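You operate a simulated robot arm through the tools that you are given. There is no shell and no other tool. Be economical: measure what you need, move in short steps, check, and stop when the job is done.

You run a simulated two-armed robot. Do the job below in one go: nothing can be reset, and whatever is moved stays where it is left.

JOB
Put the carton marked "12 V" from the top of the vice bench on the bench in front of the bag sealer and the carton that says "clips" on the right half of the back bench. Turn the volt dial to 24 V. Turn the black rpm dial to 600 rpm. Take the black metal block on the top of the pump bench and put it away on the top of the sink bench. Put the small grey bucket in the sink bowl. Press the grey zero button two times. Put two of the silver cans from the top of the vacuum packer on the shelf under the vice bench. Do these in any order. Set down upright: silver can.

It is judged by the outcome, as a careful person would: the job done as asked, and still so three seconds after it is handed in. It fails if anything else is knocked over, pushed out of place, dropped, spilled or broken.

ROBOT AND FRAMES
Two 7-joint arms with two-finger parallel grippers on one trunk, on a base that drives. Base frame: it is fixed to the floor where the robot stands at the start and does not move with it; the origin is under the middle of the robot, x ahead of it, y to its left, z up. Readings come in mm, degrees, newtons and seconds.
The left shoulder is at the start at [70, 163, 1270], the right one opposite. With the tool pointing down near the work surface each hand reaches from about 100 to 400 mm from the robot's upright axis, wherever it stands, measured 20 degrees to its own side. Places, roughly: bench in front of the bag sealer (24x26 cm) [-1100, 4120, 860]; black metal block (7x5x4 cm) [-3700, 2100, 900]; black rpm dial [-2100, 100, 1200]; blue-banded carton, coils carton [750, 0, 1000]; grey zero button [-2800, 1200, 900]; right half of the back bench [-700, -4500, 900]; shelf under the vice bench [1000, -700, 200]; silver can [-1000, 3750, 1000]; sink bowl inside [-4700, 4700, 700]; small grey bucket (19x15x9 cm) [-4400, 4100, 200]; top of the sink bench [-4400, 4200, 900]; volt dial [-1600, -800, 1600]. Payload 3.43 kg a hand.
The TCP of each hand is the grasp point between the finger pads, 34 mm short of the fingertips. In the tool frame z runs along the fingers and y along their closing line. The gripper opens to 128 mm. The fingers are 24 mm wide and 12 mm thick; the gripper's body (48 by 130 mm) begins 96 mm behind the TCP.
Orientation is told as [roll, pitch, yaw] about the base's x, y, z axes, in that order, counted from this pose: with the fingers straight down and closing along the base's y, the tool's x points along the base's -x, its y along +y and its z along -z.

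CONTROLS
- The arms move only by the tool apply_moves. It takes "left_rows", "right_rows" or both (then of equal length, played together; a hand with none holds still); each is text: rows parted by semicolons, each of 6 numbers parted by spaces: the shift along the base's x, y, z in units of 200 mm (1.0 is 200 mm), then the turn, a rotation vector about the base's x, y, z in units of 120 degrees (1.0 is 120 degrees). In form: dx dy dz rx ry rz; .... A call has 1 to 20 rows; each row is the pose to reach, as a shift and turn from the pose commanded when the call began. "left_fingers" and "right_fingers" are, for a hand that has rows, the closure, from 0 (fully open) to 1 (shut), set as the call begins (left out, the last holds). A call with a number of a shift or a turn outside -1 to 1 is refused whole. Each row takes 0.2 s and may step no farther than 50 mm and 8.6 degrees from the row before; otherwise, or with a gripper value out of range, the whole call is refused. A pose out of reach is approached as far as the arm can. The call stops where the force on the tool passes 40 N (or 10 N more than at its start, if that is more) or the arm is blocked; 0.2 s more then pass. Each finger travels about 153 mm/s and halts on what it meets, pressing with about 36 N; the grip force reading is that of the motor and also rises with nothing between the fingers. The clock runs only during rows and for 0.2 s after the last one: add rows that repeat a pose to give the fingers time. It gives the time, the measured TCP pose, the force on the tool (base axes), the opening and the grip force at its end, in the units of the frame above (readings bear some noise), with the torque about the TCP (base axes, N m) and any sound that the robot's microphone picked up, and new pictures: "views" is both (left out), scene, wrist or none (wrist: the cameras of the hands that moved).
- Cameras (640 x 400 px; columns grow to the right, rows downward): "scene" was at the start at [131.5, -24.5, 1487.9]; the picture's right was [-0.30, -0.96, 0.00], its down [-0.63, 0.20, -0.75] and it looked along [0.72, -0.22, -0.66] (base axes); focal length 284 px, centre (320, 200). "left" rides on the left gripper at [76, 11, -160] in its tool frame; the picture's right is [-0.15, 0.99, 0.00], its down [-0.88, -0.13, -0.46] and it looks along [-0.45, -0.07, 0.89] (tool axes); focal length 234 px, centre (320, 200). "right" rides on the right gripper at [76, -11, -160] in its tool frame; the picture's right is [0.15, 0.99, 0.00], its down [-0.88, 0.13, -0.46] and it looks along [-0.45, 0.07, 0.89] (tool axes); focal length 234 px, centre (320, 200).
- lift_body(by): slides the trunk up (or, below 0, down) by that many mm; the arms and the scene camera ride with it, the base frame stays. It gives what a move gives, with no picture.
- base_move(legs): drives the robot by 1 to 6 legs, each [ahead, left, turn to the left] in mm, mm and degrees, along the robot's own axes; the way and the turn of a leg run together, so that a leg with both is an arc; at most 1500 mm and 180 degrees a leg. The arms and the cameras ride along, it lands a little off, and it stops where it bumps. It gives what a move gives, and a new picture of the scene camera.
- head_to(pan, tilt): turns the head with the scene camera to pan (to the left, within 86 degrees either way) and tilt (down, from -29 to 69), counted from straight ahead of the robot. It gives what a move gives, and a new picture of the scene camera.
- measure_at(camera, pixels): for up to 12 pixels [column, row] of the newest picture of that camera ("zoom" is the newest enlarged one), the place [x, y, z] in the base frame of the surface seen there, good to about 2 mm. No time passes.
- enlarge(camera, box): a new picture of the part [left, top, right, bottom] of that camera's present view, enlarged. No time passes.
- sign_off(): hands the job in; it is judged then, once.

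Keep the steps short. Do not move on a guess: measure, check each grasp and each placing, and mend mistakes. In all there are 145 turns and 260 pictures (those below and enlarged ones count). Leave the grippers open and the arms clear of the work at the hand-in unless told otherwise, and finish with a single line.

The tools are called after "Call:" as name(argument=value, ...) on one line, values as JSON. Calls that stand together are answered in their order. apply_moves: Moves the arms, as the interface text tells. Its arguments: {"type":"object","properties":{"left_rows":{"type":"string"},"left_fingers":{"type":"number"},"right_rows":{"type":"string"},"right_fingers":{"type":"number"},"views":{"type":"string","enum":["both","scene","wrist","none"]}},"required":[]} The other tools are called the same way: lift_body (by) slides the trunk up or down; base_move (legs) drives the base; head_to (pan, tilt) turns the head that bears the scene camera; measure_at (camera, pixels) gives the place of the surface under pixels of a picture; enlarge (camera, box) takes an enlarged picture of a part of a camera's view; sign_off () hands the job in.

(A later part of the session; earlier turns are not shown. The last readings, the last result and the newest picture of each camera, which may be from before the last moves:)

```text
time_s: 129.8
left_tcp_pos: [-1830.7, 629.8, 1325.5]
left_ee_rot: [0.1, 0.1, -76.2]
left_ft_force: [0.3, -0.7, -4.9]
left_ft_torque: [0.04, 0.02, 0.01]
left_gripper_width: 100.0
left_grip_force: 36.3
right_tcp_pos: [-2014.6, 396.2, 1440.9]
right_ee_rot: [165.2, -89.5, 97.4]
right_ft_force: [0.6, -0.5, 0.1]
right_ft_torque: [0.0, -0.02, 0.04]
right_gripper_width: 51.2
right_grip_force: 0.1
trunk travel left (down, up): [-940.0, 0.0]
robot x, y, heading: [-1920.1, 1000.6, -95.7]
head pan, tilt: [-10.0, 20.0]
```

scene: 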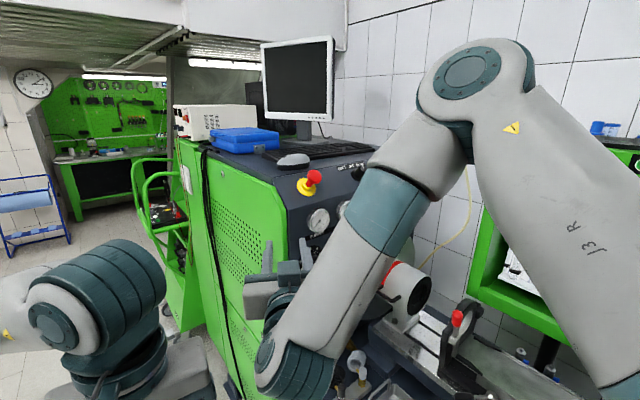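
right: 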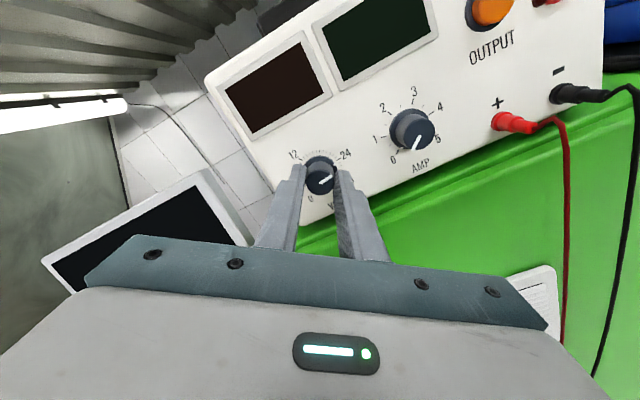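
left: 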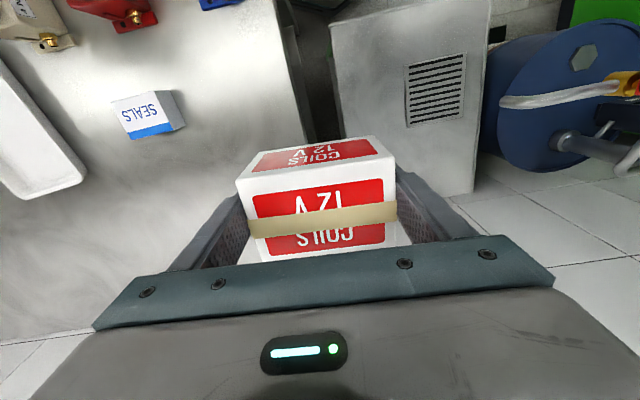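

Lower the trunk and yaw the hand +29° so it points square at the dial face; then use its camera.

Call:
lift_body(by=-190)

Call:
apply_moves(right_rows="0 0 0 0 0 0.06; 0 0 0 0 0 0.12; 0 0 0 0 0 0.18; 0 0 0 0 0 0.245; 0 0 0 0 0 0.245", views="both")

```text
time_s: 131.8
left_tcp_pos: [-1831.4, 630.2, 1136.2]
left_ee_rot: [0.1, 0.1, -76.1]
left_ft_force: [-0.4, -0.1, -3.8]
left_ft_torque: [0.03, 0.04, 0.0]
left_gripper_width: 99.9
left_grip_force: 36.3
right_tcp_pos: [-2014.0, 396.7, 1250.0]
right_ee_rot: [165.6, -89.5, 97.0]
right_ft_force: [0.4, 0.5, 0.9]
right_ft_torque: [-0.02, 0.01, 0.01]
right_gripper_width: 51.2
right_grip_force: 0.0
trunk travel left (down, up): [-750.0, 190.0]
robot x, y, heading: [-1917.1, 1000.2, -95.5]
head pan, tilt: [-10.0, 20.0]
```

```text
time_s: 133.0
left_tcp_pos: [-1828.4, 632.2, 1136.5]
left_ee_rot: [0.0, 0.1, -76.1]
left_ft_force: [0.0, 0.5, -4.3]
left_ft_torque: [0.03, 0.07, -0.03]
left_gripper_width: 100.0
left_grip_force: 36.5
right_tcp_pos: [-1994.3, 405.5, 1257.6]
right_ee_rot: [169.5, -89.7, 106.8]
right_ft_force: [0.7, -0.8, 0.6]
right_ft_torque: [0.02, -0.03, -0.05]
right_gripper_width: 51.2
right_grip_force: 0.0
right hand out of reach, approached as far as the arm can: row 2, 3, 4, 5
trunk travel left (down, up): [-750.0, 190.0]
robot x, y, heading: [-1920.7, 1000.8, -95.6]
head pan, tilt: [-10.0, 20.0]
```

scene: 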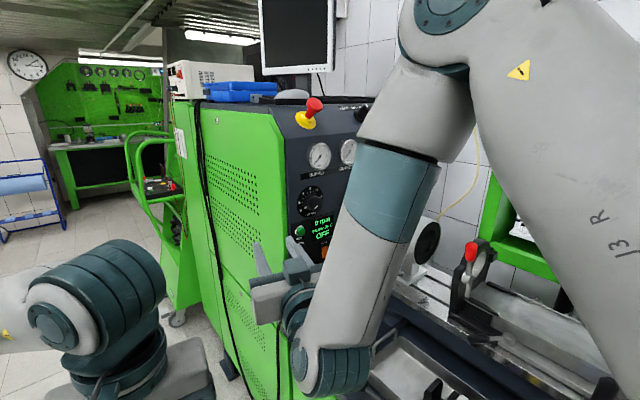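
right: 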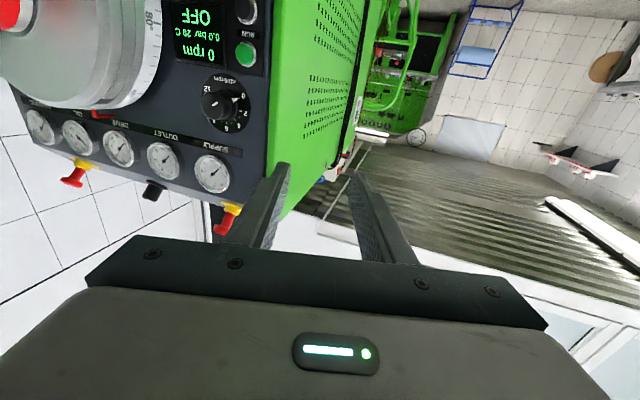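

Both cameras see the dial now: wrist at (218,105), scene at (311,201). Zoom and measure.

Call:
enlarge(camera="right", box=[170, 60, 270, 140])

Call:
enlarge(camera="scene", box=[285, 170, 345, 260])

Call:
measure_at(camera="right", pixels=[[218, 104], [210, 104], [214, 100], [222, 98], [196, 100], [240, 120], [215, 145], [255, 100], [200, 80]])

```text
5.00 times, centred on (220, 100) of right
```

zoom: 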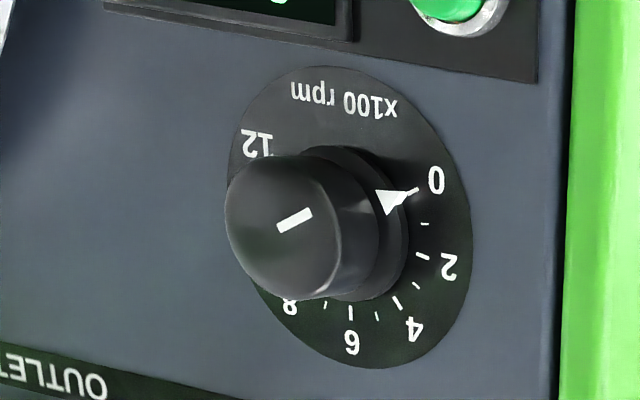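

```text
4.44 times, centred on (315, 215) of scene
```

zoom: 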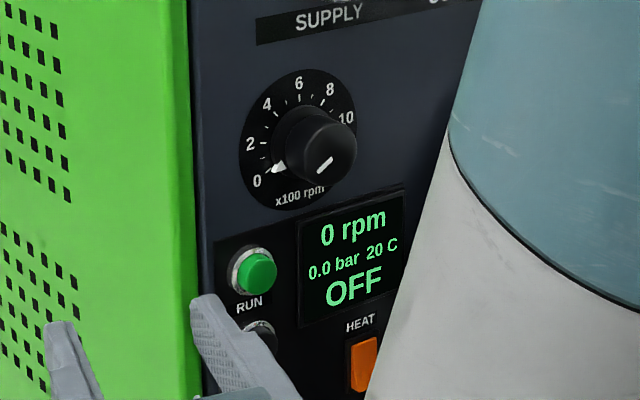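

```text
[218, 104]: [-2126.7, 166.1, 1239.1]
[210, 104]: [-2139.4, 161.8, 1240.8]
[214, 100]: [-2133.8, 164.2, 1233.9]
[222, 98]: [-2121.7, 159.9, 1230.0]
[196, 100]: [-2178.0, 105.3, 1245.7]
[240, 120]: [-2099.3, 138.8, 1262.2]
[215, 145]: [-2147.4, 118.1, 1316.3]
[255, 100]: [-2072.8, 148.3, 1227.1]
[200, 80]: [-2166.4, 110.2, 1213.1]
```

Dial: 0 at -135°, 6 straight up, 12 at +135° → turn 135° clockwise. Axis at face point (-2121,130.5,1242), knob 36 mm long. I check how near the drum is.

Call:
measure_at(camera="right", pixels=[[158, 45], [150, 70], [130, 95], [110, 108], [100, 60], [60, 60], [20, 60], [140, 30], [105, 112]])

Call:
measure_at(camera="scene", pixels=[[302, 208], [316, 205], [319, 200], [310, 190], [300, 180]])

```text
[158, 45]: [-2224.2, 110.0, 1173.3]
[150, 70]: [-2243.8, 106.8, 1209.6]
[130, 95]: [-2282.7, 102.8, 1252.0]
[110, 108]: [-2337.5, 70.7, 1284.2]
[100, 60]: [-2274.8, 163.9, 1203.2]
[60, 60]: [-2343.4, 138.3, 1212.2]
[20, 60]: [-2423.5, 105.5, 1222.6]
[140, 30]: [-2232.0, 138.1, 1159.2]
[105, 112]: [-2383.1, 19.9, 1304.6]
```

```text
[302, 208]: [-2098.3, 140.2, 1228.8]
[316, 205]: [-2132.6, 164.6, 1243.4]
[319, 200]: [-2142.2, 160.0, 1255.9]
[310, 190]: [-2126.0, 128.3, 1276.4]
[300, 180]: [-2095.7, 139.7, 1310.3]
```

Drum edge is 100 mm from the axis and shallow: clear. Approach to 110 mm off the face with yaw to square.

Call:
apply_moves(right_rows="-0.14 -0.1 -0.01 0 0 0; -0.28 -0.2 -0.02 0 0 0; -0.42 -0.3 -0.03 0 0 0.03; -0.56 -0.44 -0.05 0 0 0.06; -0.7 -0.6 -0.06 0 0 0.1; -0.79 -0.75 -0.07 0 0 0.132; -0.84 -0.865 -0.07 0 0 0.132; -0.84 -0.865 -0.07 0 0 0.132", right_fingers=0.62, views="both")

```text
time_s: 135.0
left_tcp_pos: [-1831.0, 631.5, 1136.4]
left_ee_rot: [0.2, 0.1, -76.2]
left_ft_force: [0.6, 0.7, -3.9]
left_ft_torque: [0.03, 0.01, 0.02]
left_gripper_width: 99.9
left_grip_force: 35.8
right_tcp_pos: [-2099.2, 254.3, 1432.2]
right_ee_rot: [-106.9, -69.5, 42.4]
right_ft_force: [0.3, 0.2, 0.3]
right_ft_torque: [0.04, -0.01, -0.04]
right_gripper_width: 48.7
right_grip_force: 0.0
right hand out of reach, approached as far as the arm can: row 1, 2, 3, 4, 5, 6
trunk travel left (down, up): [-750.0, 190.0]
robot x, y, heading: [-1916.9, 1001.7, -95.8]
head pan, tilt: [-10.0, 20.0]
stopped in row 8 (right hand): the arm was blocked; the commanded pose is now the measured one
```

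scene: 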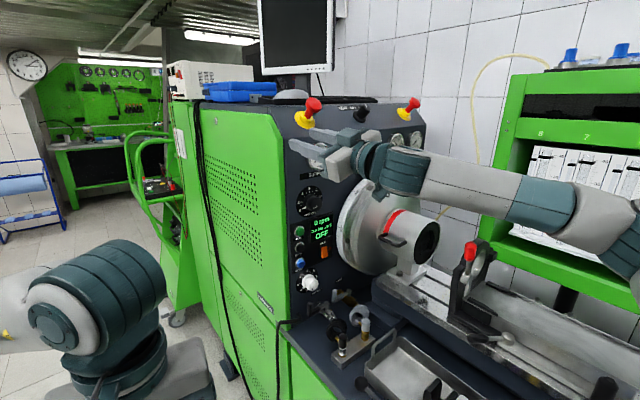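
right: 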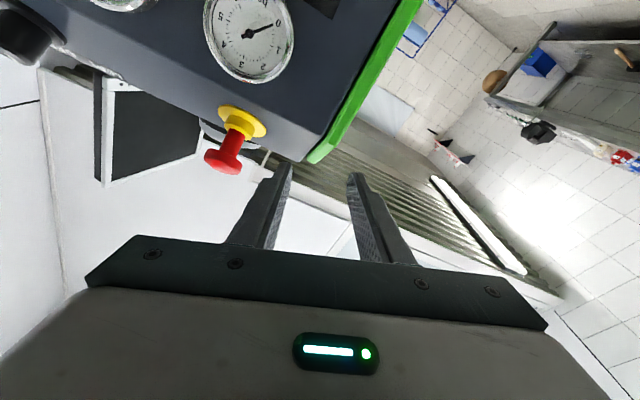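

The arm swung into another elbow pose and ended too high (z 1432) with force ~0; it points nearly right already. I back off 80 mm from the panel and straighten the hand.

Call:
apply_moves(right_rows="-0.05 0.12 0 0 0 0; -0.1 0.24 0 0 0 0; -0.15 0.37 0 0 0 0; -0.15 0.37 0 0.037 -0.043 -0.009; -0.15 0.37 0 0.074 -0.086 -0.019; -0.15 0.37 0 0.111 -0.129 -0.028; -0.15 0.37 0 0.111 -0.129 -0.028", views="both")

```text
time_s: 136.6
left_tcp_pos: [-1831.5, 629.7, 1136.5]
left_ee_rot: [0.1, 0.1, -76.1]
left_ft_force: [0.8, -0.2, -4.9]
left_ft_torque: [0.04, 0.03, 0.01]
left_gripper_width: 99.9
left_grip_force: 36.3
right_tcp_pos: [-2128.4, 326.4, 1430.3]
right_ee_rot: [72.7, -89.7, -140.4]
right_ft_force: [-0.1, 0.2, -0.7]
right_ft_torque: [-0.03, 0.0, 0.0]
right_gripper_width: 48.9
right_grip_force: 0.0
trunk travel left (down, up): [-750.0, 190.0]
robot x, y, heading: [-1918.1, 996.7, -96.0]
head pan, tilt: [-10.0, 20.0]
```

scene: 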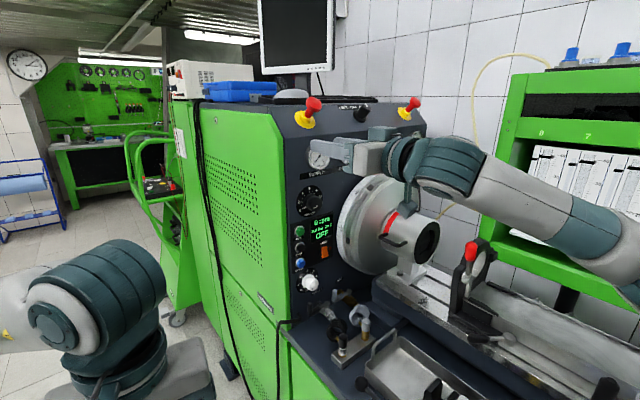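
right: 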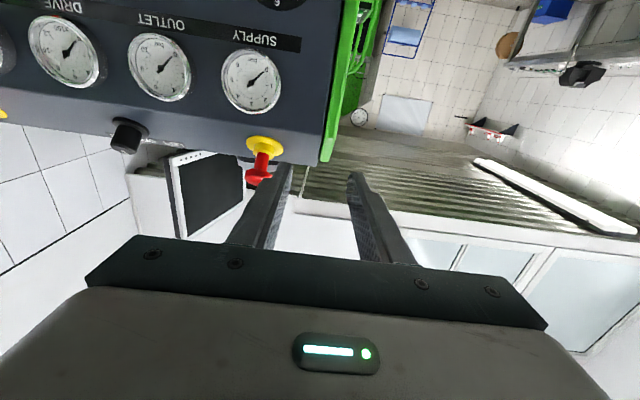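

Pointing square now. Before lowering 187 mm I check the obstacle heights of the tailstock lever and motor.

Call:
measure_at(camera="scene", pixels=[[470, 252], [428, 240], [405, 225], [480, 290], [560, 320], [600, 210], [520, 190], [430, 165]])

```text
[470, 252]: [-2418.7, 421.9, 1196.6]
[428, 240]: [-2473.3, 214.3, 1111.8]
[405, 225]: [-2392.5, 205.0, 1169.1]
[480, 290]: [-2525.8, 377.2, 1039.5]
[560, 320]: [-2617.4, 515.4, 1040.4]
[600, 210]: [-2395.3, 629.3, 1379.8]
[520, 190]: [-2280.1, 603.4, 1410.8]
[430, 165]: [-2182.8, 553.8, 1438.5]
```

Clear. Move down and onto the axis, at about 150 mm from the face.

Call:
apply_moves(right_rows="-0.05 -0.05 -0.15 0 0 0; -0.1 -0.1 -0.3 0 0 0; -0.15 -0.15 -0.45 0 0 0; -0.2 -0.2 -0.6 0 0 0; -0.22 -0.25 -0.77 0 0 0; -0.245 -0.283 -0.935 0 0 0; -0.245 -0.283 -0.935 0 0 0", views="both")

```text
time_s: 138.2
left_tcp_pos: [-1830.2, 631.0, 1136.5]
left_ee_rot: [0.0, 0.2, -76.1]
left_ft_force: [0.6, 0.8, -4.9]
left_ft_torque: [0.04, 0.01, 0.0]
left_gripper_width: 99.9
left_grip_force: 35.8
right_tcp_pos: [-2176.3, 269.5, 1243.3]
right_ee_rot: [116.8, -90.0, 175.7]
right_ft_force: [0.2, -0.4, 0.9]
right_ft_torque: [-0.03, 0.05, 0.05]
right_gripper_width: 48.5
right_grip_force: 0.0
trunk travel left (down, up): [-750.0, 190.0]
robot x, y, heading: [-1919.3, 998.9, -95.6]
head pan, tilt: [-10.0, 20.0]
```

scene: 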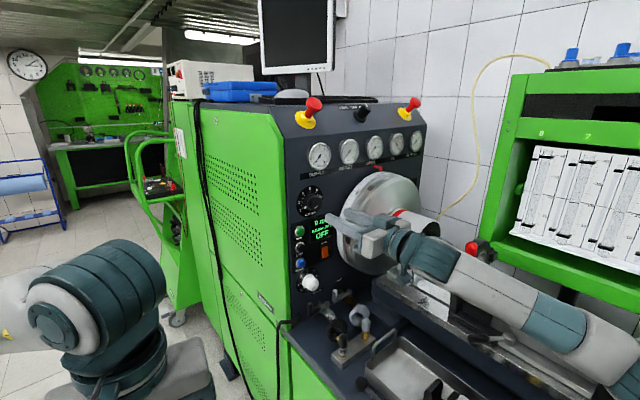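
right: 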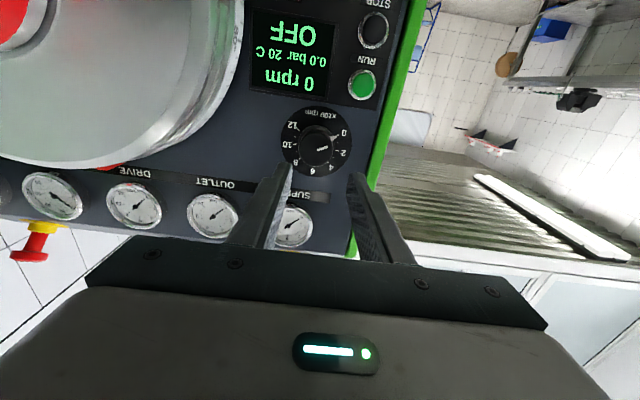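

Well aligned: wrist view shows the knob centred at column ~320. Advance 100 mm and grip.

Call:
apply_moves(right_rows="0.05 -0.13 0 0 0 0; 0.1 -0.26 0 0 0 0; 0.15 -0.37 0 0 0 0; 0.185 -0.468 0 0 0 0; 0.185 -0.468 0 0 0 0", views="none")

Call:
apply_moves(right_rows="0 0 0 0 0 0; 0 0 0 0 0 0; 0 0 0 0 0 0", right_fingers=1, views="wrist")

```text
time_s: 139.2
left_tcp_pos: [-1833.4, 630.7, 1135.4]
left_ee_rot: [0.2, 0.1, -76.4]
left_ft_force: [-0.3, 0.4, -5.1]
left_ft_torque: [0.06, -0.04, 0.0]
left_gripper_width: 99.8
left_grip_force: 35.3
right_tcp_pos: [-2146.4, 183.7, 1239.3]
right_ee_rot: [23.6, -89.5, -91.3]
right_ft_force: [-1.0, 0.3, 0.4]
right_ft_torque: [-0.02, 0.05, 0.03]
right_gripper_width: 48.6
right_grip_force: 0.1
trunk travel left (down, up): [-750.0, 190.0]
robot x, y, heading: [-1919.0, 1003.2, -96.0]
head pan, tilt: [-10.0, 20.0]
stopped in row 4 (right hand): the force on the tool passed its limit (the readings are from after the stop); the commanded pose is now the measured one
```

```text
time_s: 140.0
left_tcp_pos: [-1832.6, 627.8, 1135.0]
left_ee_rot: [0.1, 0.2, -76.2]
left_ft_force: [-0.1, 0.3, -4.0]
left_ft_torque: [0.05, 0.01, 0.0]
left_gripper_width: 99.6
left_grip_force: 36.1
right_tcp_pos: [-2146.6, 179.4, 1236.8]
right_ee_rot: [18.8, -89.3, -86.6]
right_ft_force: [1.0, -21.1, 2.1]
right_ft_torque: [0.47, 0.19, -0.42]
right_gripper_width: 41.3
right_grip_force: 44.7
trunk travel left (down, up): [-750.0, 190.0]
robot x, y, heading: [-1917.9, 1002.8, -95.8]
head pan, tilt: [-10.0, 20.0]
```

right: 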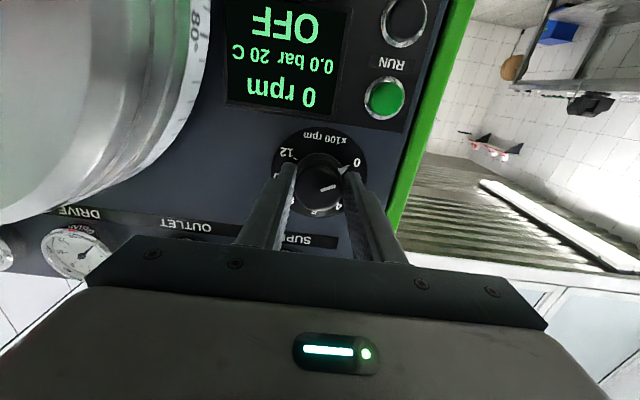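

Gripped at 41 mm with a side load: the hand got pushed ~5 mm low. Open a little, recentre (z 1243), regrip.

Call:
apply_moves(right_rows="0 0 0 0 0 0; 0 0 0 0 0 0; 0.01 0.004 0.015 0 0 0; 0.018 0.005 0.03 0 0 0; 0.018 0.005 0.03 0 0 0", right_fingers=0.52, views="wrist")

Call:
apply_moves(right_rows="0 0 0 0 0 0; 0 0 0 0 0 0; 0 0 0 0 0 0", right_fingers=1, views="none")

```text
time_s: 141.2
left_tcp_pos: [-1833.6, 630.8, 1136.7]
left_ee_rot: [0.2, 0.0, -76.4]
left_ft_force: [-0.5, 0.7, -5.1]
left_ft_torque: [0.0, 0.01, 0.0]
left_gripper_width: 99.9
left_grip_force: 36.0
right_tcp_pos: [-2142.3, 184.6, 1245.3]
right_ee_rot: [20.0, -89.6, -88.0]
right_ft_force: [-0.7, -0.1, -0.1]
right_ft_torque: [0.02, 0.0, 0.01]
right_gripper_width: 61.3
right_grip_force: 0.0
trunk travel left (down, up): [-750.0, 190.0]
robot x, y, heading: [-1915.2, 1001.0, -95.9]
head pan, tilt: [-10.0, 20.0]
```

right: 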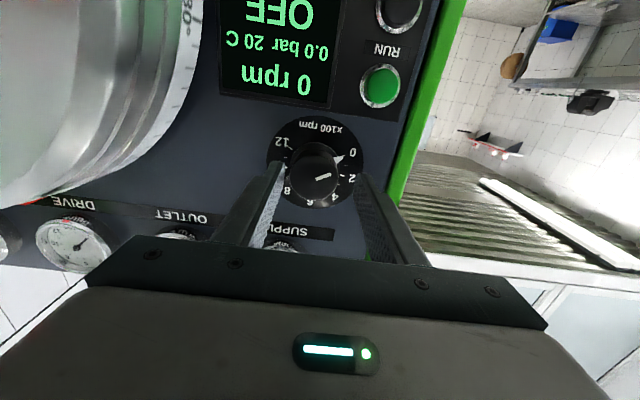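

```text
time_s: 142.0
left_tcp_pos: [-1835.7, 629.1, 1136.5]
left_ee_rot: [0.3, 0.1, -76.2]
left_ft_force: [0.2, -0.3, -4.9]
left_ft_torque: [0.04, -0.03, -0.04]
left_gripper_width: 99.7
left_grip_force: 35.6
right_tcp_pos: [-2147.6, 181.9, 1244.8]
right_ee_rot: [28.0, -89.5, -96.1]
right_ft_force: [-13.7, -11.7, 6.8]
right_ft_torque: [0.28, 0.18, -0.94]
right_gripper_width: 41.0
right_grip_force: 44.2
trunk travel left (down, up): [-750.0, 190.0]
robot x, y, heading: [-1918.8, 999.7, -95.8]
head pan, tilt: [-10.0, 20.0]
```

Knob pulls the hand to u≈-1922. I enlarge the wrist view to judge vertical centring.

Call:
enlarge(camera="right", box=[260, 110, 380, 230])

Call:
measure_at(camera="zoom", pixels=[[320, 130], [320, 170], [320, 210], [320, 250], [300, 190], [340, 190]])

```text
3.33 times, centred on (320, 170) of right
```

zoom: 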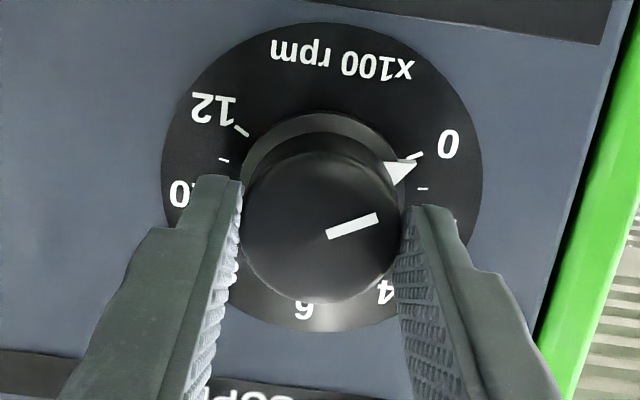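

```text
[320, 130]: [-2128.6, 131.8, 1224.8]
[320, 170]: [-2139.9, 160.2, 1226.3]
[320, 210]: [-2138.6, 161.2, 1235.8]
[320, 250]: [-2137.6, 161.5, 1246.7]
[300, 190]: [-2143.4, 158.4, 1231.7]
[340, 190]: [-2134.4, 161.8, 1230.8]
```

Tip centre is (−2138,161,1240). Ease the hand 5 mm onto it, then turn 67.5° clockwise.

Call:
apply_moves(right_rows="-0.012 -0.005 -0.011 0 0 0; -0.025 -0.01 -0.022 0 0 0; -0.025 -0.01 -0.022 0.0264 -0.0651 0; -0.025 -0.01 -0.022 0.0529 -0.1303 0; -0.025 -0.01 -0.022 0.0793 -0.1954 0; -0.025 -0.01 -0.022 0.1058 -0.2606 0; -0.025 -0.01 -0.022 0.1322 -0.3257 0; -0.025 -0.01 -0.022 0.1586 -0.3909 0; -0.025 -0.01 -0.022 0.1851 -0.456 0; -0.025 -0.01 -0.022 0.2115 -0.5212 0; -0.025 -0.01 -0.022 0.2115 -0.5212 0", views="both")

```text
time_s: 144.4
left_tcp_pos: [-1832.9, 630.2, 1136.4]
left_ee_rot: [0.1, 0.1, -76.4]
left_ft_force: [0.7, 0.7, -5.5]
left_ft_torque: [0.06, -0.01, 0.03]
left_gripper_width: 99.9
left_grip_force: 35.9
right_tcp_pos: [-2148.1, 182.1, 1242.9]
right_ee_rot: [90.0, -22.2, -157.4]
right_ft_force: [-9.2, -18.7, 25.6]
right_ft_torque: [-0.83, -0.33, -0.5]
right_gripper_width: 41.2
right_grip_force: 44.8
trunk travel left (down, up): [-750.0, 190.0]
robot x, y, heading: [-1915.9, 1001.9, -96.3]
head pan, tilt: [-10.0, 20.0]
```

scene: 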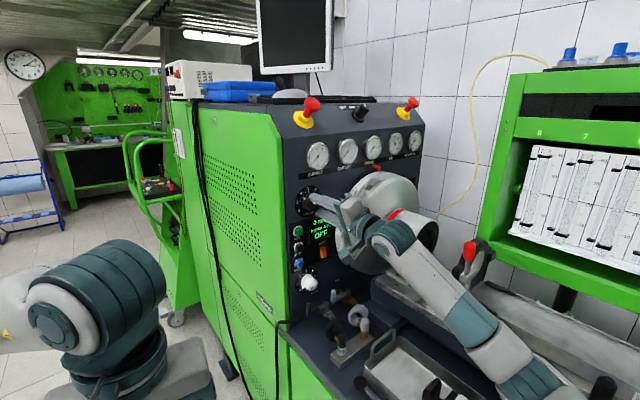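
right: 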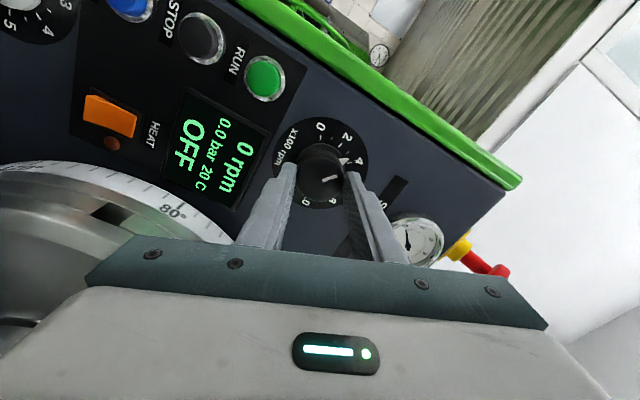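

About half-way; forces suggest small recentring. Continue 67.5° more with a 3 mm relief.

Call:
apply_moves(right_rows="-0.01 -0.015 0.015 0 0 0; -0.01 -0.015 0.015 0.0264 -0.0651 0; -0.01 -0.015 0.015 0.0529 -0.1303 0; -0.01 -0.015 0.015 0.0793 -0.1954 0; -0.01 -0.015 0.015 0.1058 -0.2606 0; -0.01 -0.015 0.015 0.1322 -0.3257 0; -0.01 -0.015 0.015 0.1586 -0.3909 0; -0.01 -0.015 0.015 0.1851 -0.456 0; -0.01 -0.015 0.015 0.2115 -0.5212 0; -0.01 -0.015 0.015 0.2115 -0.5212 0", views="wrist")

Call:
enlarge(camera="right", box=[260, 110, 380, 230])

```text
time_s: 146.6
left_tcp_pos: [-1832.4, 633.6, 1137.1]
left_ee_rot: [0.0, -0.1, -76.3]
left_ft_force: [-0.2, 0.4, -4.1]
left_ft_torque: [0.05, 0.0, -0.01]
left_gripper_width: 99.7
left_grip_force: 36.2
right_tcp_pos: [-2148.5, 181.3, 1242.2]
right_ee_rot: [90.2, 45.2, -157.5]
right_ft_force: [4.5, 32.5, -21.8]
right_ft_torque: [0.99, 0.41, 0.31]
right_gripper_width: 41.1
right_grip_force: 45.1
trunk travel left (down, up): [-750.0, 190.0]
robot x, y, heading: [-1915.5, 999.7, -96.0]
head pan, tilt: [-10.0, 20.0]
```

right: 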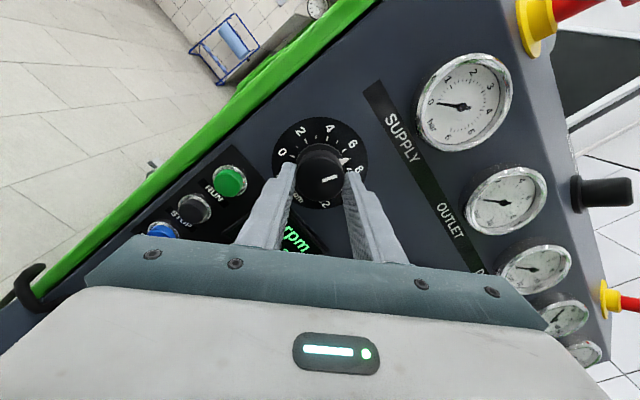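

```text
3.33 times, centred on (320, 170) of right
```

zoom: 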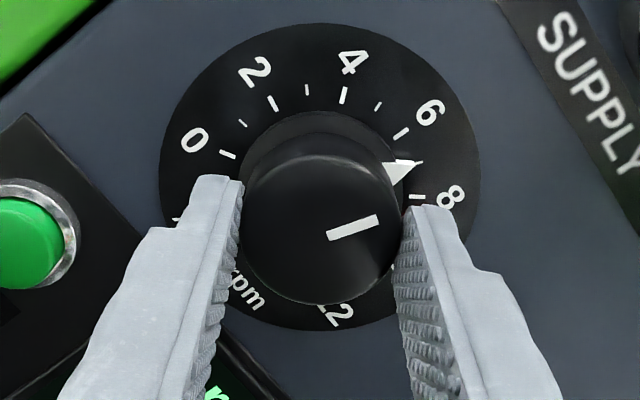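

The pointer reads ~6.7, so the scale is 20° per 100 rpm; I turn back 14.5°.

Call:
apply_moves(right_rows="0 -0.01 0.01 -0.0227 0.056 0; 0 -0.01 0.01 -0.0455 0.112 0; 0 -0.01 0.01 -0.0455 0.112 0", views="wrist")

Call:
enlarge(camera="right", box=[260, 110, 380, 230])

```text
time_s: 147.0
left_tcp_pos: [-1833.3, 633.0, 1138.2]
left_ee_rot: [0.0, 0.0, -76.3]
left_ft_force: [0.8, -0.1, -4.8]
left_ft_torque: [0.03, 0.05, -0.01]
left_gripper_width: 99.9
left_grip_force: 36.0
right_tcp_pos: [-2147.6, 180.5, 1242.5]
right_ee_rot: [89.8, 40.7, -157.6]
right_ft_force: [-1.5, 16.9, -2.7]
right_ft_torque: [0.02, -0.04, 1.06]
right_gripper_width: 41.1
right_grip_force: 44.8
trunk travel left (down, up): [-750.0, 190.0]
robot x, y, heading: [-1915.7, 999.9, -96.3]
head pan, tilt: [-10.0, 20.0]
stopped in row 1 (right hand): the force on the tool passed its limit (the readings are from after the stop); the commanded pose is now the measured one
```

right: 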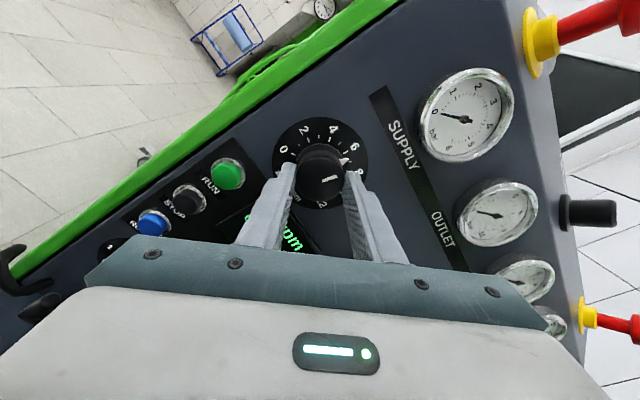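

```text
3.33 times, centred on (320, 170) of right
```

zoom: 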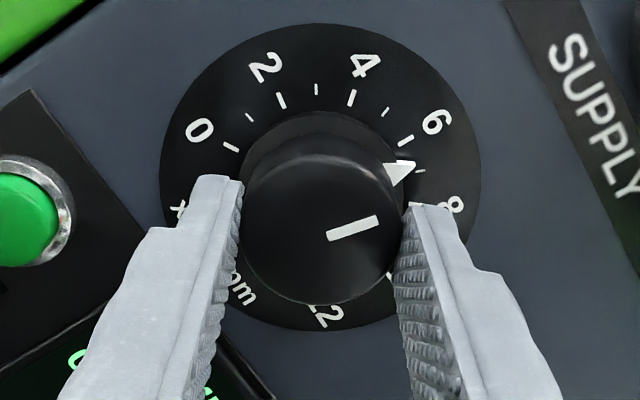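

It stopped on a force limit after 4.5°. Turn another 10° back without any shift.

Call:
apply_moves(right_rows="0 0 0 -0.0104 0.0257 0; 0 0 0 -0.0209 0.0515 0; 0 0 0 -0.0313 0.0772 0; 0 0 0 -0.0313 0.0772 0", views="wrist")

Call:
enlarge(camera="right", box=[260, 110, 380, 230])

```text
time_s: 148.0
left_tcp_pos: [-1832.0, 633.3, 1137.2]
left_ee_rot: [0.0, -0.1, -76.3]
left_ft_force: [-0.1, -0.4, -4.8]
left_ft_torque: [0.04, 0.01, 0.02]
left_gripper_width: 99.9
left_grip_force: 36.1
right_tcp_pos: [-2148.3, 181.6, 1244.0]
right_ee_rot: [89.7, 30.5, -157.5]
right_ft_force: [-0.1, 22.0, -3.5]
right_ft_torque: [-0.05, 0.01, 0.75]
right_gripper_width: 40.7
right_grip_force: 44.9
trunk travel left (down, up): [-750.0, 190.0]
robot x, y, heading: [-1918.2, 1000.9, -96.0]
head pan, tilt: [-10.0, 20.0]
```

right: 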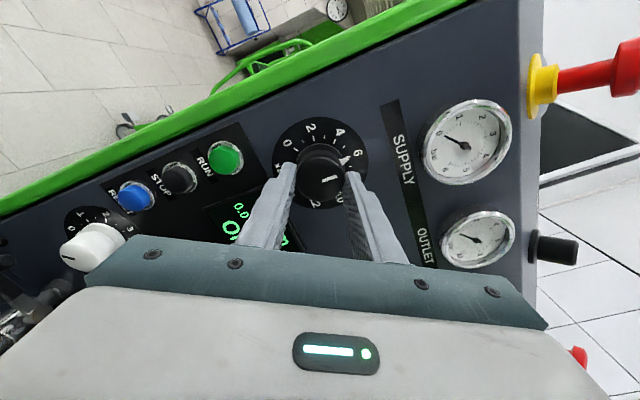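

```text
3.33 times, centred on (320, 170) of right
```

zoom: 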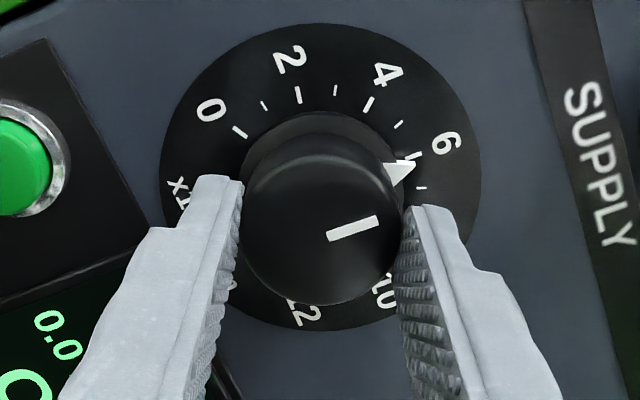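

Pointer now sits on the 6 tick exactly as it first sat on 0. Release and back off, then check from the head.

Call:
apply_moves(right_rows="0 0 0 0 0 0; 0 0 0 0 0 0; 0 0 0 0 0 0; -0.06 0.148 0 0 0 0; -0.14 0.345 0 0 0 0; -0.22 0.542 0 0 0 0; -0.3 0.74 0 0 0 0", right_fingers=0.5, views="both")

Call:
enlarge(camera="scene", box=[285, 170, 345, 230])

```text
time_s: 149.6
left_tcp_pos: [-1832.9, 633.5, 1136.9]
left_ee_rot: [0.1, 0.0, -76.3]
left_ft_force: [-1.2, 0.8, -3.2]
left_ft_torque: [0.03, 0.01, 0.01]
left_gripper_width: 99.7
left_grip_force: 36.0
right_tcp_pos: [-2208.6, 327.0, 1241.1]
right_ee_rot: [89.8, 30.7, -157.5]
right_ft_force: [0.2, 0.9, 0.2]
right_ft_torque: [-0.01, 0.03, 0.06]
right_gripper_width: 64.1
right_grip_force: 0.0
trunk travel left (down, up): [-750.0, 190.0]
robot x, y, heading: [-1914.7, 1001.0, -95.8]
head pan, tilt: [-10.0, 20.0]
```

scene: 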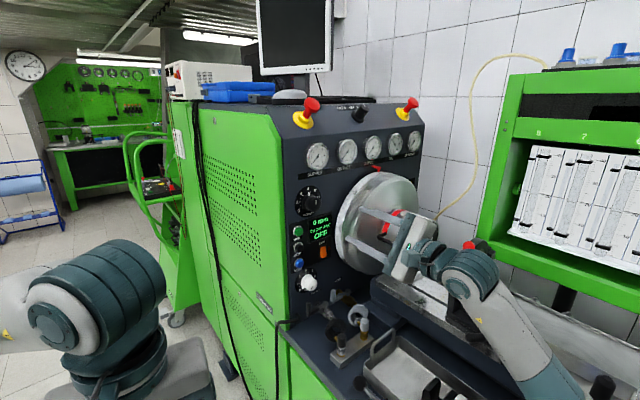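
right: 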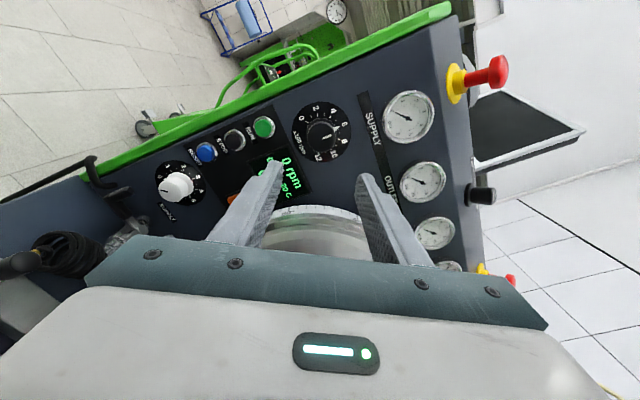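

```text
6.67 times, centred on (315, 200) of scene
```

zoom: 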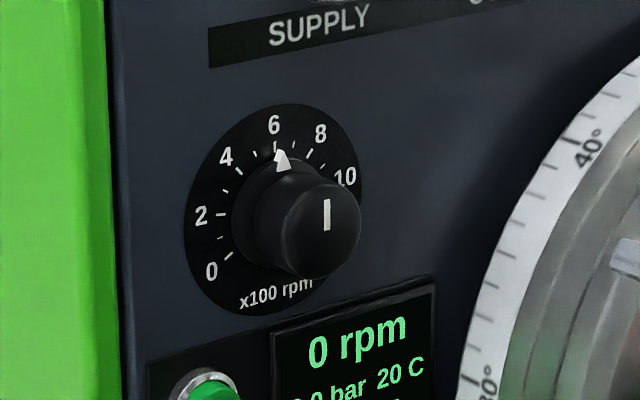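

Dial stands at 600 rpm. I back the robot 500 mm away, unwind the wrist and point the hand down again.

Call:
base_move(legs=[[-500, 0, 0]])

Call:
apply_moves(right_rows="0 0 0 -0.025 0.0617 0; 0 0 0 -0.05 0.1235 0; 0 0 0 -0.075 0.1852 0; 0 0 0 -0.1 0.2469 0; 0 0 0 -0.125 0.3087 0; 0 0 0 -0.15 0.3704 0; 0 0 0 -0.175 0.4321 0; 0 0 0 -0.2 0.4939 0; 0 0 0 -0.225 0.5556 0; 0 0 0 -0.25 0.6173 0; 0 0 0 -0.275 0.6791 0; 0 0 0 -0.3 0.7408 0; 0 0 0 -0.325 0.8025 0; 0 0 0 -0.35 0.8643 0; 0 0 0 -0.375 0.926 0", views="none")

Call:
apply_moves(right_rows="0 0 0 0.063 0.0255 0; 0 0 0 0.126 0.051 0; 0 0 0 0.19 0.0766 0; 0 0 0 0.253 0.1022 0; 0 0 0 0.316 0.1277 0; 0 0 0 0.379 0.1533 0; 0 0 0 0.442 0.1788 0; 0 0 0 0.506 0.2044 0; 0 0 0 0.569 0.2299 0; 0 0 0 0.632 0.2555 0; 0 0 0 0.695 0.281 0; 0 0 0 0.695 0.281 0", views="scene")

```text
time_s: 152.6
left_tcp_pos: [-1780.1, 1127.6, 1136.2]
left_ee_rot: [0.2, 0.1, -76.0]
left_ft_force: [0.2, 1.3, -5.3]
left_ft_torque: [0.06, 0.02, 0.02]
left_gripper_width: 99.9
left_grip_force: 36.1
right_tcp_pos: [-2153.4, 820.8, 1238.5]
right_ee_rot: [89.7, 30.6, -157.4]
right_ft_force: [0.0, 0.6, 0.4]
right_ft_torque: [-0.02, 0.01, 0.0]
right_gripper_width: 64.1
right_grip_force: 0.1
trunk travel left (down, up): [-750.0, 190.0]
robot x, y, heading: [-1864.6, 1499.7, -96.0]
head pan, tilt: [-10.0, 20.0]
```

scene: 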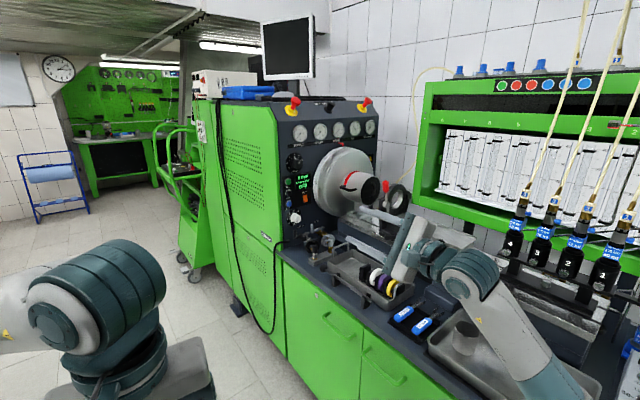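

```text
time_s: 155.8
left_tcp_pos: [-1779.5, 1127.9, 1135.8]
left_ee_rot: [0.1, 0.1, -76.0]
left_ft_force: [0.0, 0.1, -3.4]
left_ft_torque: [0.06, 0.02, -0.01]
left_gripper_width: 99.6
left_grip_force: 36.6
right_tcp_pos: [-2154.9, 819.8, 1239.9]
right_ee_rot: [49.6, -89.1, -118.2]
right_ft_force: [-0.1, 0.1, 0.0]
right_ft_torque: [-0.01, -0.01, -0.01]
right_gripper_width: 64.1
right_grip_force: 0.1
trunk travel left (down, up): [-750.0, 190.0]
robot x, y, heading: [-1865.6, 1495.4, -95.6]
head pan, tilt: [-10.0, 20.0]
```

```text
time_s: 158.3
left_tcp_pos: [-1780.4, 1127.2, 1135.9]
left_ee_rot: [0.1, 0.1, -76.0]
left_ft_force: [0.4, -0.1, -5.1]
left_ft_torque: [0.03, -0.01, 0.02]
left_gripper_width: 99.8
left_grip_force: 36.2
right_tcp_pos: [-2154.7, 822.1, 1240.9]
right_ee_rot: [-0.5, 0.6, -68.7]
right_ft_force: [1.1, -0.7, -0.5]
right_ft_torque: [0.0, -0.01, 0.04]
right_gripper_width: 63.7
right_grip_force: 0.1
trunk travel left (down, up): [-750.0, 190.0]
robot x, y, heading: [-1860.8, 1499.7, -96.1]
head pan, tilt: [-10.0, 20.0]
```

scene: 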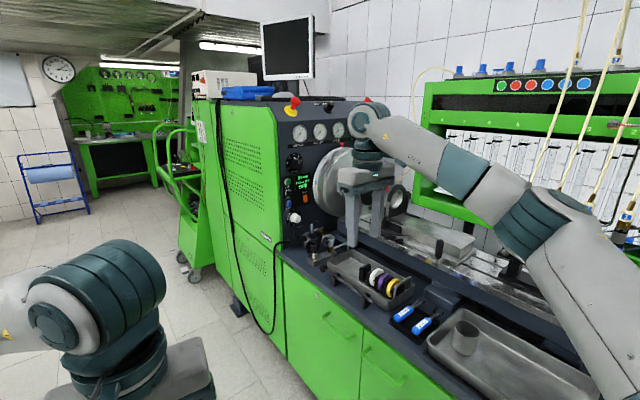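

Hand is down again. Turn to heading about -157° and look at the control box.

Call:
base_move(legs=[[0, 0, -61], [0, 100, 0]])

Call:
head_to(pan=0, tilt=35)

```text
time_s: 162.2
left_tcp_pos: [-2114.1, 1153.7, 1137.3]
left_ee_rot: [0.1, 0.1, -137.7]
left_ft_force: [-0.1, 0.4, -4.2]
left_ft_torque: [0.03, -0.03, 0.02]
left_gripper_width: 99.8
left_grip_force: 35.6
right_tcp_pos: [-2561.9, 1338.9, 1240.5]
right_ee_rot: [-0.5, 0.5, -130.5]
right_ft_force: [0.2, -0.2, -0.1]
right_ft_torque: [-0.01, 0.02, -0.01]
right_gripper_width: 64.0
right_grip_force: 0.0
trunk travel left (down, up): [-750.0, 190.0]
robot x, y, heading: [-1828.4, 1406.2, -157.9]
head pan, tilt: [-10.0, 20.0]
```

scene: 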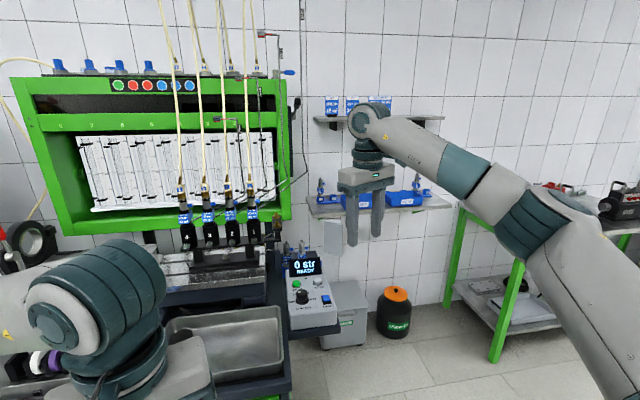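

```text
time_s: 163.0
left_tcp_pos: [-2112.0, 1152.4, 1135.3]
left_ee_rot: [-0.1, 0.1, -137.8]
left_ft_force: [0.3, 0.7, -4.9]
left_ft_torque: [0.05, -0.04, -0.01]
left_gripper_width: 99.9
left_grip_force: 35.8
right_tcp_pos: [-2561.2, 1338.0, 1239.2]
right_ee_rot: [-0.7, 0.5, -130.6]
right_ft_force: [-0.2, -0.7, 0.3]
right_ft_torque: [0.04, -0.01, -0.04]
right_gripper_width: 63.9
right_grip_force: 0.0
trunk travel left (down, up): [-750.0, 190.0]
robot x, y, heading: [-1825.5, 1405.1, -157.6]
head pan, tilt: [0.0, 35.0]
```

scene: 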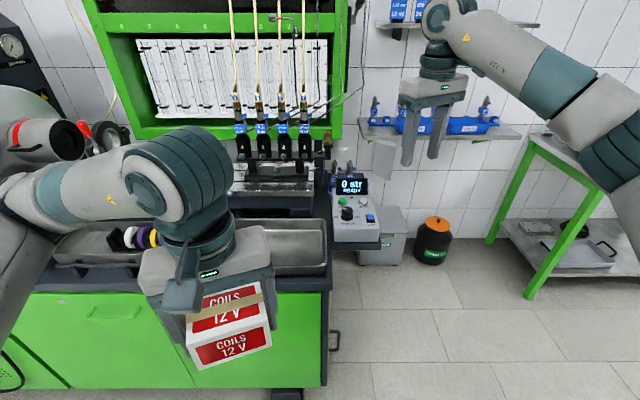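

Call:
enlarge(camera="scene", box=[325, 165, 395, 245])

Call:
measure_at(camera="zoom", pixels=[[400, 160], [320, 160], [350, 230], [440, 200], [405, 162], [260, 310], [440, 310], [300, 200], [330, 90]])

```text
5.00 times, centred on (360, 205) of scene
```

zoom: 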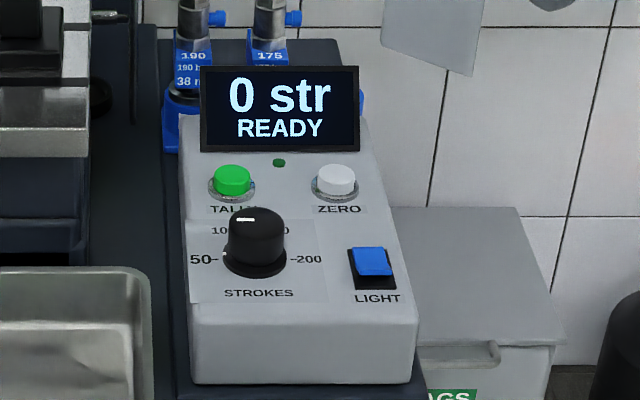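

```text
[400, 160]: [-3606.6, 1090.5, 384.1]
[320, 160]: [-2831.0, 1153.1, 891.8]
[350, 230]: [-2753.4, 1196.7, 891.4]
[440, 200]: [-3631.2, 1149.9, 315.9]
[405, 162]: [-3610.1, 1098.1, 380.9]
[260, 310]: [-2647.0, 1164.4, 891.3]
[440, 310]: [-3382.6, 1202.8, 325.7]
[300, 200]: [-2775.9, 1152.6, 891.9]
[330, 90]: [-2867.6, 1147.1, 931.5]
```

The ZERO button (light grey) is at zoom (336,178). Measure it.

Call:
measure_at(camera="zoom", pixels=[[336, 170], [336, 175], [336, 182], [326, 176], [346, 176], [336, 200], [233, 178], [260, 220]])

```text
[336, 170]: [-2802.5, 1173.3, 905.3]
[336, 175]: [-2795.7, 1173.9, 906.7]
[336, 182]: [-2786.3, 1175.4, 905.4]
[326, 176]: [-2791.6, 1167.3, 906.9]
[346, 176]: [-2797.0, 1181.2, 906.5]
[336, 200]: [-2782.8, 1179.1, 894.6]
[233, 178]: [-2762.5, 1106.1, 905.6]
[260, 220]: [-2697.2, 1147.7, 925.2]
```

Button top centre (-2794,1174,906.5). Drive 270 mm ahead and close the right fingers for pressing.

Call:
base_move(legs=[[270, 0, 0]])

Call:
apply_moves(right_rows="0 0 -0.2 0 0 0; 0 0 -0.4 0 0 0; 0 0 -0.6 0 0 0; 0 0 -0.75 0 0 0; 0 0 -0.75 0 0 0", right_fingers=1, views="wrist")

```text
time_s: 164.9
left_tcp_pos: [-2361.6, 1051.1, 1135.5]
left_ee_rot: [0.1, 0.1, -137.8]
left_ft_force: [-0.2, -0.4, -4.0]
left_ft_torque: [0.03, -0.04, -0.02]
left_gripper_width: 100.0
left_grip_force: 35.5
right_tcp_pos: [-2809.2, 1235.5, 1240.3]
right_ee_rot: [-0.7, 0.4, -130.6]
right_ft_force: [0.5, 0.0, 0.2]
right_ft_torque: [-0.02, 0.01, -0.01]
right_gripper_width: 64.1
right_grip_force: 0.0
trunk travel left (down, up): [-750.0, 190.0]
robot x, y, heading: [-2074.1, 1305.0, -157.4]
head pan, tilt: [0.0, 35.0]
```

scene: 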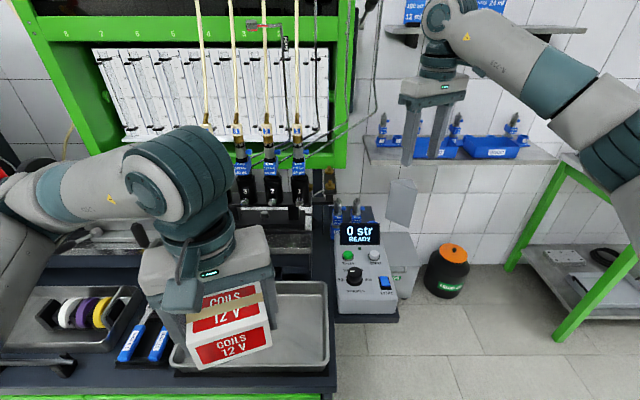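

```text
time_s: 166.1
left_tcp_pos: [-2362.0, 1051.8, 1136.3]
left_ee_rot: [0.1, 0.2, -137.8]
left_ft_force: [0.1, 1.1, -4.7]
left_ft_torque: [0.06, -0.03, -0.02]
left_gripper_width: 99.8
left_grip_force: 35.6
right_tcp_pos: [-2809.6, 1235.3, 1089.6]
right_ee_rot: [-0.5, 0.5, -130.5]
right_ft_force: [0.7, 0.8, 0.1]
right_ft_torque: [0.01, 0.04, 0.01]
right_gripper_width: 0.3
right_grip_force: 33.5
trunk travel left (down, up): [-750.0, 190.0]
robot x, y, heading: [-2076.9, 1301.6, -157.4]
head pan, tilt: [0.0, 35.0]
```

right: 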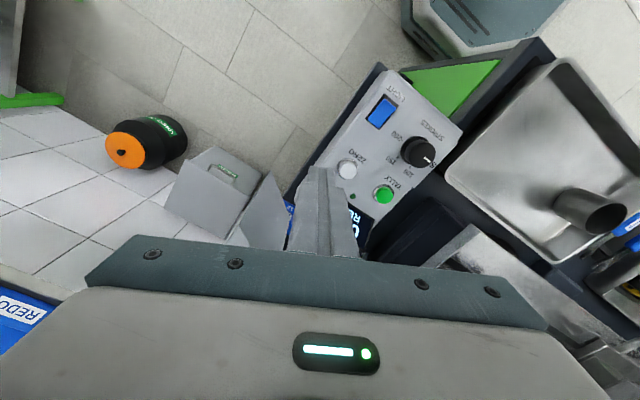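

Measure the button through the wrist camera as a cross-check, then move above it.

Call:
measure_at(camera="right", pixels=[[347, 168], [342, 168], [352, 168]])

Call:
apply_moves(right_rows="0.04 -0.15 -0.1 0 0 0; 0.078 -0.305 -0.2 0 0 0; 0.078 -0.305 -0.4 0 0 0; 0.078 -0.305 -0.6 0 0 0; 0.078 -0.305 -0.67 0 0 0; 0.078 -0.305 -0.67 0 0 0", views="both")

```text
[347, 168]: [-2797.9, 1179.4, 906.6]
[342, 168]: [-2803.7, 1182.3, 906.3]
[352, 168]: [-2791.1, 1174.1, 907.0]
```

```text
time_s: 167.5
left_tcp_pos: [-2362.8, 1050.6, 1136.5]
left_ee_rot: [0.1, 0.1, -137.9]
left_ft_force: [-0.2, 0.9, -4.5]
left_ft_torque: [0.01, -0.05, -0.02]
left_gripper_width: 99.6
left_grip_force: 35.6
right_tcp_pos: [-2793.9, 1174.6, 957.4]
right_ee_rot: [-0.5, 0.5, -130.6]
right_ft_force: [0.0, -1.0, 0.2]
right_ft_torque: [0.0, -0.01, -0.01]
right_gripper_width: 0.1
right_grip_force: 32.6
trunk travel left (down, up): [-750.0, 190.0]
robot x, y, heading: [-2077.4, 1300.0, -157.4]
head pan, tilt: [0.0, 35.0]
```

scene: 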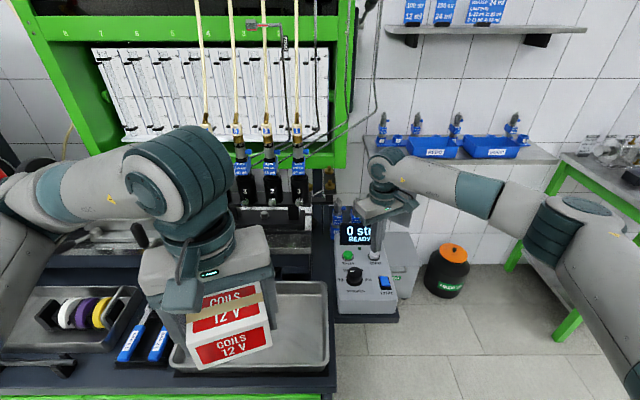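
right: 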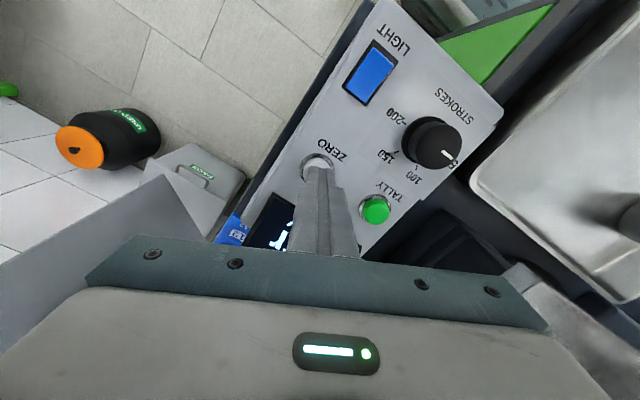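

Fingertips are right over ZERO. First press: down about 22 mm and up again.

Call:
apply_moves(right_rows="0 0 -0.04 0 0 0; 0 0 -0.07 0 0 0; 0 0 -0.09 0 0 0; 0 0 -0.105 0 0 0; 0 0 -0.105 0 0 0; 0 0 -0.06 0 0 0; 0 0 0 0 0 0; 0 0 0 0 0 0", views="scene")

```text
time_s: 169.3
left_tcp_pos: [-2362.2, 1050.6, 1137.4]
left_ee_rot: [0.1, 0.0, -137.7]
left_ft_force: [0.3, -0.6, -3.9]
left_ft_torque: [0.03, -0.07, 0.0]
left_gripper_width: 99.9
left_grip_force: 36.0
right_tcp_pos: [-2793.9, 1175.8, 955.6]
right_ee_rot: [-0.4, 0.5, -130.5]
right_ft_force: [-0.2, 0.4, -0.2]
right_ft_torque: [-0.01, 0.02, 0.0]
right_gripper_width: 0.0
right_grip_force: 33.2
trunk travel left (down, up): [-750.0, 190.0]
robot x, y, heading: [-2074.9, 1302.3, -157.6]
head pan, tilt: [0.0, 35.0]
heard: click
```

scene: 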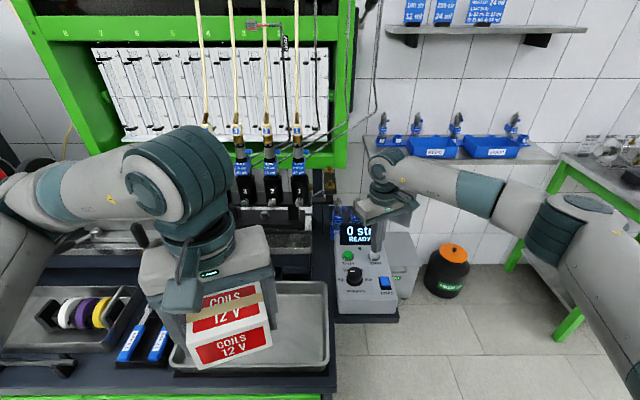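

One click heard. Second press, the same.

Call:
apply_moves(right_rows="0 0 -0.04 0 0 0; 0 0 -0.07 0 0 0; 0 0 -0.09 0 0 0; 0 0 -0.1 0 0 0; 0 0 -0.1 0 0 0; 0 0 -0.06 0 0 0; 0 0 0 0 0 0; 0 0 0.2 0 0 0", views="none")

```text
time_s: 171.1
left_tcp_pos: [-2361.4, 1050.9, 1136.0]
left_ee_rot: [0.0, 0.0, -137.8]
left_ft_force: [0.5, -1.3, -4.4]
left_ft_torque: [0.07, 0.0, -0.05]
left_gripper_width: 99.7
left_grip_force: 35.7
right_tcp_pos: [-2792.4, 1174.8, 995.8]
right_ee_rot: [-0.5, 0.6, -130.5]
right_ft_force: [0.3, -0.9, 0.5]
right_ft_torque: [-0.02, 0.0, 0.03]
right_gripper_width: 0.0
right_grip_force: 33.1
trunk travel left (down, up): [-750.0, 190.0]
robot x, y, heading: [-2076.3, 1303.8, -157.5]
head pan, tilt: [0.0, 35.0]
heard: click
```

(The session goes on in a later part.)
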